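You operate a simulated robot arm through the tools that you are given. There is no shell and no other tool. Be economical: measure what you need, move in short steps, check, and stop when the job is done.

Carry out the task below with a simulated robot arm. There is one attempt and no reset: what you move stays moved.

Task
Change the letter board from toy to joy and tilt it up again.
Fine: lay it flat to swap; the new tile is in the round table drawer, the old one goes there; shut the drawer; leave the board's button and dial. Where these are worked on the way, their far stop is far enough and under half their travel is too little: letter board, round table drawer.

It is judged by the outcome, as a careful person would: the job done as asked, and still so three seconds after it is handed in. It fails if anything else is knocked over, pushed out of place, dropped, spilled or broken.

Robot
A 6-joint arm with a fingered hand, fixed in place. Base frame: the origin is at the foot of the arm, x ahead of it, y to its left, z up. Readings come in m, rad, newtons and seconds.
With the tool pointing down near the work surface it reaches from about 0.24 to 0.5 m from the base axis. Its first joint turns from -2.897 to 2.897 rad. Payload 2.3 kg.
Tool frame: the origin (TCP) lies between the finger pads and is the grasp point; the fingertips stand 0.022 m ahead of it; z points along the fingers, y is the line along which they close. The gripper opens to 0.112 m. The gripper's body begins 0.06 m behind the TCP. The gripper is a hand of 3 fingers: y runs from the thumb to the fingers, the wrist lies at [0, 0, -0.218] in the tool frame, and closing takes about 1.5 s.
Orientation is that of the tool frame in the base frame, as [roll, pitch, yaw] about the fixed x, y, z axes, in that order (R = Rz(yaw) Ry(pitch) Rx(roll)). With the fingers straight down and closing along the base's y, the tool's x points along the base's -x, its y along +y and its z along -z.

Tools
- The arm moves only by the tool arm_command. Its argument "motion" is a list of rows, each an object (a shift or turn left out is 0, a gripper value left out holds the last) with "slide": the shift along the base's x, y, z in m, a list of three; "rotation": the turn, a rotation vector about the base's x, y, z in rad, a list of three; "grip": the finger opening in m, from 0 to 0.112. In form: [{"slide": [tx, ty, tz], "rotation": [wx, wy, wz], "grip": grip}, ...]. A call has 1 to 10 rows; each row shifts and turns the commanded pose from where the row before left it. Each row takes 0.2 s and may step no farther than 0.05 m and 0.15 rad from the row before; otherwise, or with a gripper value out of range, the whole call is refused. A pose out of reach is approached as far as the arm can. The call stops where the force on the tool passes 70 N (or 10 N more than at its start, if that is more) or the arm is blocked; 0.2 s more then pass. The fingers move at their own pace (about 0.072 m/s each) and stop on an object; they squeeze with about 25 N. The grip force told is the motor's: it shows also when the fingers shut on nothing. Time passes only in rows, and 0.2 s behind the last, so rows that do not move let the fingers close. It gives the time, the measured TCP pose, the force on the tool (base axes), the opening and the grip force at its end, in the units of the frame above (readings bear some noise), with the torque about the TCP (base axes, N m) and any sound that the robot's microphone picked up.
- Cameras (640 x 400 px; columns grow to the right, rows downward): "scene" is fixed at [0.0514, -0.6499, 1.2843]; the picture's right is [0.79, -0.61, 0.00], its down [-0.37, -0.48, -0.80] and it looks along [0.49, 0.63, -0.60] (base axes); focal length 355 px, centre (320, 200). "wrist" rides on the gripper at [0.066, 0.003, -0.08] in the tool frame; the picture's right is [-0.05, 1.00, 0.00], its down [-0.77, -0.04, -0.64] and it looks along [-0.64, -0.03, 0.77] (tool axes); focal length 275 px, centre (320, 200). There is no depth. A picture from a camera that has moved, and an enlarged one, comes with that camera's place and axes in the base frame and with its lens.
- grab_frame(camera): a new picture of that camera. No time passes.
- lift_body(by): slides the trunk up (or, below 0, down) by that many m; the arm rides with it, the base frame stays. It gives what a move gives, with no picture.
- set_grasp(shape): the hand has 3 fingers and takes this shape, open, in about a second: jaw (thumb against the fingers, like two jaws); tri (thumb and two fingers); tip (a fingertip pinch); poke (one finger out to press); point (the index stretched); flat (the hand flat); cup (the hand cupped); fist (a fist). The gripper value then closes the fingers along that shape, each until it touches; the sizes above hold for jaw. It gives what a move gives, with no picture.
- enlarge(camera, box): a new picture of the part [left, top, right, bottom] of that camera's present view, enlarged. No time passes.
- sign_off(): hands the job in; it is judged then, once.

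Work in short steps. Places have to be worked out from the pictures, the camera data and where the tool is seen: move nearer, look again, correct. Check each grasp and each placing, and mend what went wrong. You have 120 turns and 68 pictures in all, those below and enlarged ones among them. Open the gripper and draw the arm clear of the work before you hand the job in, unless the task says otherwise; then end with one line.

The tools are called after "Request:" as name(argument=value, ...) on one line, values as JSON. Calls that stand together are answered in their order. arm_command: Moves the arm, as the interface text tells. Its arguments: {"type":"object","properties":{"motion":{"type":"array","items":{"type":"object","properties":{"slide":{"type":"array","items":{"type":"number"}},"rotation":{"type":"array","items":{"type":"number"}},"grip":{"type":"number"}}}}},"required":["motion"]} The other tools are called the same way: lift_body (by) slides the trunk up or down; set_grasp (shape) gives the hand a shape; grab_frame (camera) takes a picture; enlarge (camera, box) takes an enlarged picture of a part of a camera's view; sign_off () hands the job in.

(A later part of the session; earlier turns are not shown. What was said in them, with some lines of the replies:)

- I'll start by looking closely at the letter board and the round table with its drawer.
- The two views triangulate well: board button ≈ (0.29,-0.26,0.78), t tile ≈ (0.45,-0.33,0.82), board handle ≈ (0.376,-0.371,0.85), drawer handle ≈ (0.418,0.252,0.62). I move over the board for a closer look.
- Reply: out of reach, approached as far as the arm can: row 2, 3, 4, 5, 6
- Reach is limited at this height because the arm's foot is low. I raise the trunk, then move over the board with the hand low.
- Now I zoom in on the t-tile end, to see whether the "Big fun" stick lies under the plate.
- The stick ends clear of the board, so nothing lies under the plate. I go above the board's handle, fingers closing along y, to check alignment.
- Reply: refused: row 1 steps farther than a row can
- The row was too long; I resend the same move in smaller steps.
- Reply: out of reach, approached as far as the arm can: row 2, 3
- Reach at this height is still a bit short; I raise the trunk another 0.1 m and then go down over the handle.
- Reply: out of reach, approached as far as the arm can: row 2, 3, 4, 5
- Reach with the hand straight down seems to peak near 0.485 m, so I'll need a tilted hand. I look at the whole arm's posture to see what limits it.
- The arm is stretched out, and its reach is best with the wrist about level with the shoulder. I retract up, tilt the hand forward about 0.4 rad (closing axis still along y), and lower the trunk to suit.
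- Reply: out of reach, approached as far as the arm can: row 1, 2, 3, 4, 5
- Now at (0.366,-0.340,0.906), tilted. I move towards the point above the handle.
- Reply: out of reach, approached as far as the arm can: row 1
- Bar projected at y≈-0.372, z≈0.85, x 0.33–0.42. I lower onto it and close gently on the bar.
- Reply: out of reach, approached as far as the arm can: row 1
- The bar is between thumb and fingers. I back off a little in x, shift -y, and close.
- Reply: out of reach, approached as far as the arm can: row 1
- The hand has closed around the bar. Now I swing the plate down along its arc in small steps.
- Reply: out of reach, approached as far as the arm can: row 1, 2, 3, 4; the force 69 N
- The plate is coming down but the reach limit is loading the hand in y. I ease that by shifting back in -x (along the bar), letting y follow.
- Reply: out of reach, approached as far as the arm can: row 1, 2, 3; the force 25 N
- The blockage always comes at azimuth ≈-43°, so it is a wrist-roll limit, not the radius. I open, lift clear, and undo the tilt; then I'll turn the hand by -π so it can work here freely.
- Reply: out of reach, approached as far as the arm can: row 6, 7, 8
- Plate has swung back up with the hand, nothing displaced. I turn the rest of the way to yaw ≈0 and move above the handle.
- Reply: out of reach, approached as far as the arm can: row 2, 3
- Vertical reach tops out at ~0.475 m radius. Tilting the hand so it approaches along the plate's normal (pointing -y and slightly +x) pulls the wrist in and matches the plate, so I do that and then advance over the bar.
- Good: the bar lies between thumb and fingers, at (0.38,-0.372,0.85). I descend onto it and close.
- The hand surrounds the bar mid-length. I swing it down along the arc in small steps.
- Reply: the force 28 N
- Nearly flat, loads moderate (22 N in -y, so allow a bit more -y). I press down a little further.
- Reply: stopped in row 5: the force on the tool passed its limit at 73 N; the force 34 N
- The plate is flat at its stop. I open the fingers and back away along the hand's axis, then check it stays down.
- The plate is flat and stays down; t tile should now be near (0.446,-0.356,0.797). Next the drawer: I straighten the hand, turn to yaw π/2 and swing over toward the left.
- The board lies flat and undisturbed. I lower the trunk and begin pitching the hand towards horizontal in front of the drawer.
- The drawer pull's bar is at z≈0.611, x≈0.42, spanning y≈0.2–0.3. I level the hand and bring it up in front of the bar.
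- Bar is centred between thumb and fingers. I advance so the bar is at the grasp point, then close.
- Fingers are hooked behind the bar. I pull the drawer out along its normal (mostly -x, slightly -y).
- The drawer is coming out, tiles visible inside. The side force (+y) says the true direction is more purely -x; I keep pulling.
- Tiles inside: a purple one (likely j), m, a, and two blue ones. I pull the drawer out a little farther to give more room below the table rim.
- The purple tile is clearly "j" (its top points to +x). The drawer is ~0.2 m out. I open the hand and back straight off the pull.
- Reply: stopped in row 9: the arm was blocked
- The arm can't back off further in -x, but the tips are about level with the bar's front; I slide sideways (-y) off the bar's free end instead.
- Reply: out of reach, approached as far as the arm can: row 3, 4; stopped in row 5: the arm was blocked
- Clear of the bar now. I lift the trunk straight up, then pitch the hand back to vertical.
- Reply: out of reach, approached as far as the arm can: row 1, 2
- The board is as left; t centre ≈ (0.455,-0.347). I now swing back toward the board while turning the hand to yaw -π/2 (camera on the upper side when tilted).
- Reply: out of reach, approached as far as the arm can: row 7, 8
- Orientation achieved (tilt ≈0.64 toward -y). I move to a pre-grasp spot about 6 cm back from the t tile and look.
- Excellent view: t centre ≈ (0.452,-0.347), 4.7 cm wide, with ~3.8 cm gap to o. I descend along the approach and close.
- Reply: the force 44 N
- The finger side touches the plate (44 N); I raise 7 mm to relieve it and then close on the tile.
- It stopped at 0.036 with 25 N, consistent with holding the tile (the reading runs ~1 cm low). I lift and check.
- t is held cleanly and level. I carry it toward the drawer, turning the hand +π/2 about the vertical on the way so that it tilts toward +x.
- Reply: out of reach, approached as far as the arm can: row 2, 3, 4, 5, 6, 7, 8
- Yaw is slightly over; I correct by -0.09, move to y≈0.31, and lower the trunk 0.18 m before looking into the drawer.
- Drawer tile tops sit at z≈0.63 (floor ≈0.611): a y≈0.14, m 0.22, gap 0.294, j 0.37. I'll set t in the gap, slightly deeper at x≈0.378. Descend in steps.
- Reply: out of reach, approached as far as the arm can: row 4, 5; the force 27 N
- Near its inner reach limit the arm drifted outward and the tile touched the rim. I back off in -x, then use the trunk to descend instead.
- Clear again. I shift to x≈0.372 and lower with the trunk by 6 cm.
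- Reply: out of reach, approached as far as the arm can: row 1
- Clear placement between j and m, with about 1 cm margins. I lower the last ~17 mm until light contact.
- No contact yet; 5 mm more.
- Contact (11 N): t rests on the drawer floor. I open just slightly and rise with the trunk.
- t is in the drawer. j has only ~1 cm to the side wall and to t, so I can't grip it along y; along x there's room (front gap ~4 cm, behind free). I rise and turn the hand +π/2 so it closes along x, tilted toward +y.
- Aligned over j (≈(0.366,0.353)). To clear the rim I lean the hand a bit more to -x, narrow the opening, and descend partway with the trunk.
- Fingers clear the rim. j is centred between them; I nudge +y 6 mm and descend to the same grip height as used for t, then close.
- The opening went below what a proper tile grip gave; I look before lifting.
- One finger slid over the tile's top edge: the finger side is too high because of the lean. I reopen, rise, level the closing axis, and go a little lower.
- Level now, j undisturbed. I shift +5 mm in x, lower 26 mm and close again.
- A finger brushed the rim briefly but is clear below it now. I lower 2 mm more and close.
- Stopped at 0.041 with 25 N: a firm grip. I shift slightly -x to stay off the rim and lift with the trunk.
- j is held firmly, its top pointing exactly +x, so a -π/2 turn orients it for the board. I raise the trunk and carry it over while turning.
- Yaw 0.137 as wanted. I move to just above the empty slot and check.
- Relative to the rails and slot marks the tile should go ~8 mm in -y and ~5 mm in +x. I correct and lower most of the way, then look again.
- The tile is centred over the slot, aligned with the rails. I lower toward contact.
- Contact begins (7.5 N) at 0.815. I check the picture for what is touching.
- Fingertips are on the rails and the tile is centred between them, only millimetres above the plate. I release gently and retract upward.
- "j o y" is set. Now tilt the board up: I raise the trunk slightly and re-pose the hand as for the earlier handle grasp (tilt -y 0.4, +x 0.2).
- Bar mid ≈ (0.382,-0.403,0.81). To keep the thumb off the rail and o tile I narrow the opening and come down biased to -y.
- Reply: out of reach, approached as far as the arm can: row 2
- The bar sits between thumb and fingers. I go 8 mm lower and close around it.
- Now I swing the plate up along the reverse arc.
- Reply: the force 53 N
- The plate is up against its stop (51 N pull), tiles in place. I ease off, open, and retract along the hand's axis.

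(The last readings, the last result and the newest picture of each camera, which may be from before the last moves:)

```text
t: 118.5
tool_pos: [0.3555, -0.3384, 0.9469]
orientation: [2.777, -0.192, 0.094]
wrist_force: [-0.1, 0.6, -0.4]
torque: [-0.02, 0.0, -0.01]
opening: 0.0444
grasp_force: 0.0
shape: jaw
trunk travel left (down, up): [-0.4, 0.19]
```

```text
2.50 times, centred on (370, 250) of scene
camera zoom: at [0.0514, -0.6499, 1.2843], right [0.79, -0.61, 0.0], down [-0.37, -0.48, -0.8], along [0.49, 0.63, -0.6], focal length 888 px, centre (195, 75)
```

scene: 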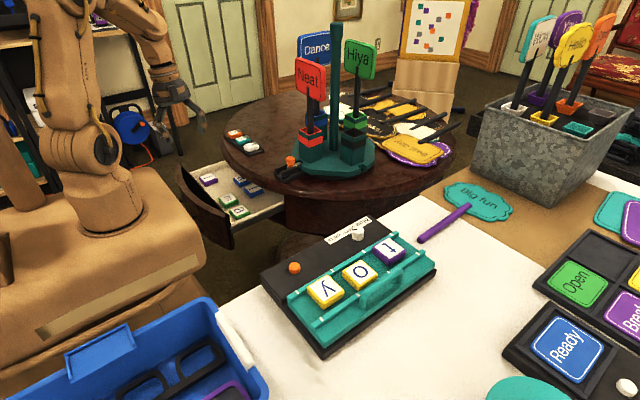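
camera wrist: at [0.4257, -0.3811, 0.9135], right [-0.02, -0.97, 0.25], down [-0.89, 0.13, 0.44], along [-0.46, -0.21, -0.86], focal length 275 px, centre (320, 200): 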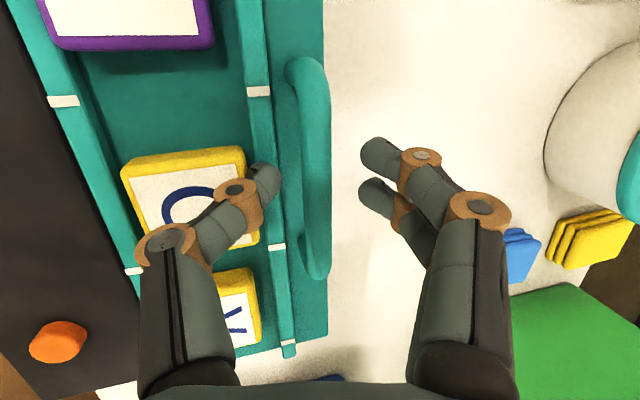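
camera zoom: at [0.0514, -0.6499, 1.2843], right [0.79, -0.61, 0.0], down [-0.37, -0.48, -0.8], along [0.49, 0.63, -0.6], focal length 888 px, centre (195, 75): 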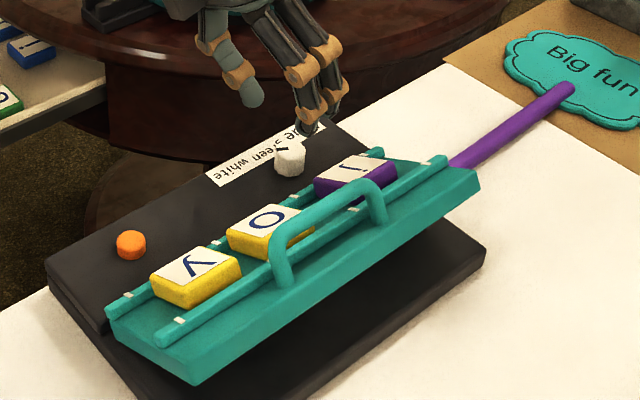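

The board reads joy, tilted up. Now the drawer: I straighten the hand, turn it to yaw π (thin profile in x, camera behind) and swing to the left, fingers closed, to push the pull bar home.

Request:
arm_command(motion=[{"slide": [-0.02, 0.03, 0], "rotation": [0.12, 0.065, 0], "grip": 0.0}, {"slide": [-0.03, 0.035, 0], "rotation": [0.12, 0.065, 0]}, {"slide": [-0.03, 0.04, 0], "rotation": [0.12, 0.065, 0]}, {"slide": [0, 0.045, 0], "rotation": [0, 0, 0.149]}, {"slide": [0, 0.045, 0], "rotation": [0, 0, 0.149]}, {"slide": [0, 0.045, 0], "rotation": [0, 0, 0.149]}, {"slide": [0, 0.045, 0], "rotation": [0, 0, 0.149]}, {"slide": [0, 0.045, 0], "rotation": [0, 0, 0.149]}, {"slide": [0, 0.045, 0], "rotation": [0, 0, 0.149]}, {"rotation": [0, 0, 0.149]}])

Request:
arm_command(motion=[{"slide": [0, 0.04, 0], "rotation": [0, 0, 0.149]}, {"slide": [0, 0.04, 0], "rotation": [0, 0, 0.149]}, {"slide": [0, 0.04, 0], "rotation": [0, 0, 0.149]}, {"slide": [0, 0.04, 0], "rotation": [0, 0, 0.149]}, {"slide": [0, 0.04, 0], "rotation": [0, 0, 0.149]}, {"slide": [0, 0.03, 0], "rotation": [0, 0, 0.149]}, {"rotation": [0, 0, 0.149]}, {"rotation": [0, 0, 0.149]}, {"rotation": [0, 0, 0.149]}, {"rotation": [0, 0, 0.149]}])

Request:
arm_command(motion=[{"rotation": [0, 0, 0.149]}, {"rotation": [0, 0, 0.149]}, {"rotation": [0, 0, 0.149]}, {}])

```text
t: 120.7
tool_pos: [0.2756, 0.035, 0.9482]
orientation: [-3.131, -0.023, 1.098]
wrist_force: [0.4, -0.1, -1.4]
torque: [0.02, 0.0, 0.02]
opening: 0.0
grasp_force: 25.5
shape: jaw
trunk travel left (down, up): [-0.4, 0.19]
```

```text
t: 122.8
tool_pos: [0.2768, 0.2652, 0.9469]
orientation: [-3.13, -0.022, 2.59]
wrist_force: [-0.4, -0.3, 0.6]
torque: [-0.04, 0.02, 0.01]
opening: 0.0002
grasp_force: 24.3
shape: jaw
trunk travel left (down, up): [-0.4, 0.19]
```

```text
t: 123.8
tool_pos: [0.2764, 0.2649, 0.9485]
orientation: [-3.129, -0.022, 3.036]
wrist_force: [0.2, 0.9, -0.5]
torque: [0.04, 0.0, 0.02]
opening: 0.0002
grasp_force: 25.0
shape: jaw
trunk travel left (down, up): [-0.4, 0.19]
```

I position at x≈0.17, y≈0.24 — in front of the pull — and lower with the trunk.

Request:
arm_command(motion=[{"slide": [-0.035, -0.01, 0]}, {"slide": [-0.035, -0.01, 0]}, {"slide": [-0.034, -0.005, 0]}, {}])

```text
t: 124.8
tool_pos: [0.1709, 0.2394, 0.9472]
orientation: [-3.128, -0.024, 3.035]
wrist_force: [0.0, -0.1, -0.2]
torque: [0.02, -0.01, -0.01]
opening: 0.0
grasp_force: 25.1
shape: jaw
trunk travel left (down, up): [-0.4, 0.19]
```

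Request:
lift_body(by=-0.315)

Request:
grab_frame(camera="wrist")

```text
t: 128.0
tool_pos: [0.1723, 0.2401, 0.6328]
orientation: [-3.133, -0.022, 3.034]
wrist_force: [0.3, 0.2, 0.1]
torque: [-0.02, 0.05, 0.02]
opening: 0.0001
grasp_force: 25.3
shape: jaw
trunk travel left (down, up): [-0.085, 0.505]
```

```text
3 pictures are left
camera wrist: at [0.1086, 0.2519, 0.7143], right [0.15, 0.99, -0.01], down [0.78, -0.11, 0.62], along [0.61, -0.1, -0.79], focal length 275 px, centre (320, 200)
```

wrist: 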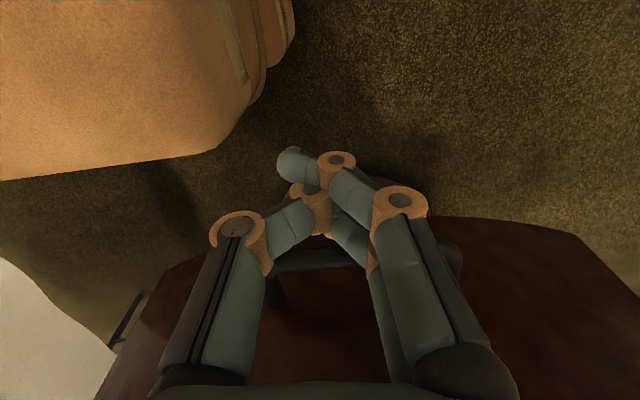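

The bar is straight ahead of the closed fingers. I lower 15 mm so the fingers overlap the bar well and begin pushing.

Request:
lift_body(by=-0.015)

Request:
arm_command(motion=[{"slide": [0.02, 0.001, 0]}, {"slide": [0.015, 0.001, 0]}, {"slide": [0.02, 0.001, 0]}, {"slide": [0.02, 0.001, 0], "rotation": [0, -0.06, 0]}, {"slide": [0.02, 0.001, 0], "rotation": [0, -0.07, 0]}, {"slide": [0.02, 0.001, 0], "rotation": [0, -0.07, 0]}, {}])

```text
t: 128.6
tool_pos: [0.1722, 0.2399, 0.618]
orientation: [-3.133, -0.023, 3.034]
wrist_force: [-0.3, -0.4, -0.3]
torque: [0.0, 0.02, 0.0]
opening: 0.0001
grasp_force: 25.3
shape: jaw
trunk travel left (down, up): [-0.07, 0.52]
```

```text
t: 130.2
tool_pos: [0.2865, 0.2465, 0.6179]
orientation: [3.131, 0.176, 3.033]
wrist_force: [0.0, -1.4, 0.1]
torque: [-0.01, 0.01, -0.03]
opening: 0.0001
grasp_force: 25.0
shape: jaw
trunk travel left (down, up): [-0.07, 0.52]
```

Moving freely at 0.29. I continue, tilting the hand forward to keep its body away from the rim.

Request:
arm_command(motion=[{"slide": [0.02, 0.001, 0], "rotation": [0, -0.1, 0]}, {"slide": [0.02, 0.001, 0], "rotation": [0, -0.1, 0]}, {"slide": [0.02, 0.001, 0], "rotation": [0, -0.1, 0]}, {"slide": [0.015, 0.001, 0], "rotation": [0, -0.1, 0]}, {"slide": [0.015, 0.001, 0], "rotation": [0, -0.05, 0]}, {}])

Request:
enlarge(camera="scene", box=[160, 100, 340, 240])

```text
t: 131.6
tool_pos: [0.3765, 0.2505, 0.6188]
orientation: [3.073, 0.624, 3.011]
wrist_force: [-2.6, 0.8, -1.9]
torque: [-0.03, 0.01, -0.02]
opening: 0.0
grasp_force: 24.6
shape: jaw
trunk travel left (down, up): [-0.07, 0.52]
```

```text
2.86 times, centred on (250, 170) of scene
camera zoom: at [0.0514, -0.6499, 1.2843], right [0.79, -0.61, 0.0], down [-0.37, -0.48, -0.8], along [0.49, 0.63, -0.6], focal length 1014 px, centre (520, 286)
```

zoom: 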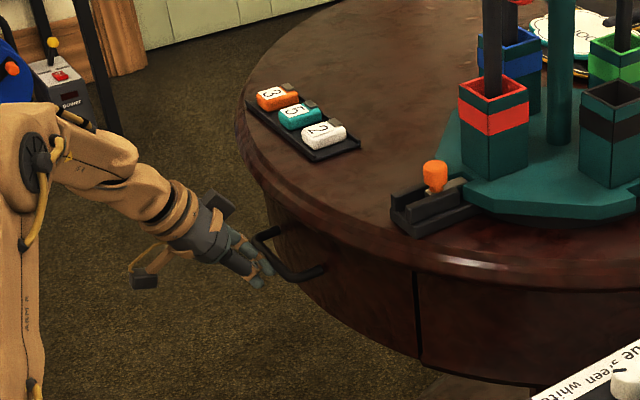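

Nearly shut. I push the rest in small steps until it meets the stop.

Request:
arm_command(motion=[{"slide": [0.008, 0.001, 0]}, {"slide": [0.008, 0.001, 0]}, {"slide": [0.006, 0.001, 0]}, {"slide": [0.006, 0, 0]}, {}])

```text
t: 132.1
tool_pos: [0.3792, 0.2549, 0.6169]
orientation: [3.078, 0.614, 3.014]
wrist_force: [-56.9, 15.0, 1.8]
torque: [0.1, -0.31, 0.06]
opening: 0.0
grasp_force: 24.9
shape: jaw
trunk travel left (down, up): [-0.07, 0.52]
stopped in row 2: the force on the tool passed its limit at 85 N (the readings are from after the stop); the commanded pose is now the measured one
```

It stopped hard at 85 N, likely the closed stop. I back away and compare with the initial picture.

Request:
arm_command(motion=[{"slide": [-0.02, 0, 0]}, {"slide": [-0.03, 0, 0.01], "rotation": [0, 0.1, 0]}, {"slide": [-0.03, 0, 0.03], "rotation": [0, 0.13, 0]}, {"slide": [-0.02, 0, 0.04], "rotation": [0, 0.13, 0]}, {"slide": [0, -0.02, 0.04], "rotation": [0, 0.13, 0], "grip": 0.08}, {"slide": [0, -0.04, 0.04]}, {"slide": [0, -0.04, 0.04]}, {}])

Request:
enlarge(camera="scene", box=[180, 80, 480, 270])

```text
refused: row 6 steps farther than a row can; nothing moved
```

```text
2.11 times, centred on (330, 175) of scene
camera zoom: at [0.0514, -0.6499, 1.2843], right [0.79, -0.61, 0.0], down [-0.37, -0.48, -0.8], along [0.49, 0.63, -0.6], focal length 747 px, centre (299, 253)
```

zoom: 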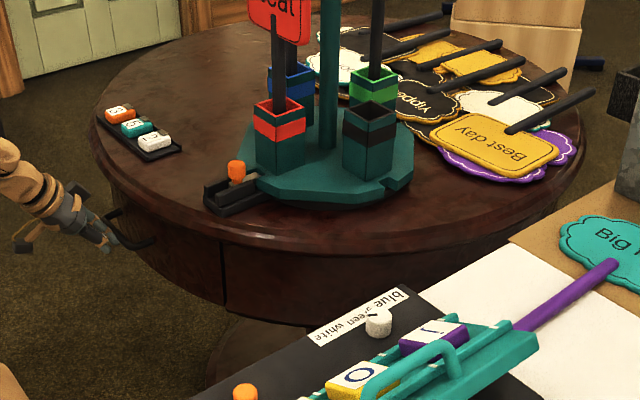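

The pull and the drawer seam are just where they were at the start, so it's shut. I retreat in smaller steps.

Request:
arm_command(motion=[{"slide": [-0.02, 0, 0]}, {"slide": [-0.03, 0, 0.01], "rotation": [0, 0.1, 0]}, {"slide": [-0.03, 0, 0.025], "rotation": [0, 0.13, 0]}, {"slide": [-0.02, 0, 0.035], "rotation": [0, 0.13, 0]}, {"slide": [0, -0.02, 0.035], "rotation": [0, 0.13, 0], "grip": 0.08}, {"slide": [0, -0.03, 0.03]}, {"slide": [0, -0.03, 0.03]}, {}])

Request:
lift_body(by=0.2)

Request:
grab_frame(camera="scene")

```text
t: 133.9
tool_pos: [0.283, 0.1707, 0.7808]
orientation: [3.138, 0.125, 3.034]
wrist_force: [0.7, -0.4, -0.1]
torque: [-0.03, 0.02, -0.01]
opening: 0.0797
grasp_force: 0.0
shape: jaw
trunk travel left (down, up): [-0.07, 0.52]
```

```text
t: 136.1
tool_pos: [0.2834, 0.1722, 0.9804]
orientation: [3.138, 0.125, 3.034]
wrist_force: [0.4, -0.8, 0.6]
torque: [0.03, 0.01, -0.01]
opening: 0.08
grasp_force: 0.0
shape: jaw
trunk travel left (down, up): [-0.27, 0.32]
```

```text
0 pictures are left
```

scene: 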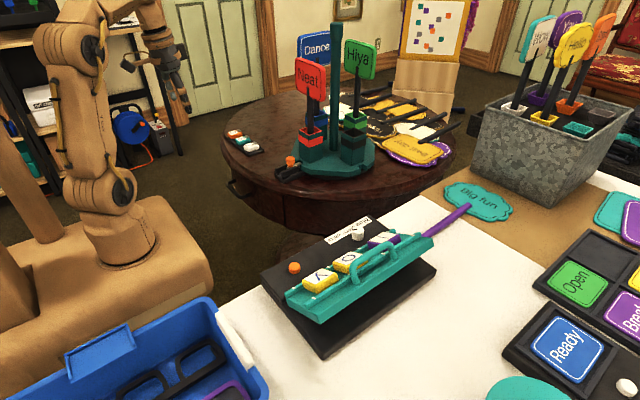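

The board shows j-o-y and is tilted up, the drawer is shut, the surroundings look unchanged, and the arm is clear with the hand open. I hand it in.

Request:
sign_off()

```text
The job is handed in.
```

The letter board now reads "joy" and is tilted up to its stop again; the "t" tile is in the round table drawer, which is shut, and I left the board's button and dial alone.
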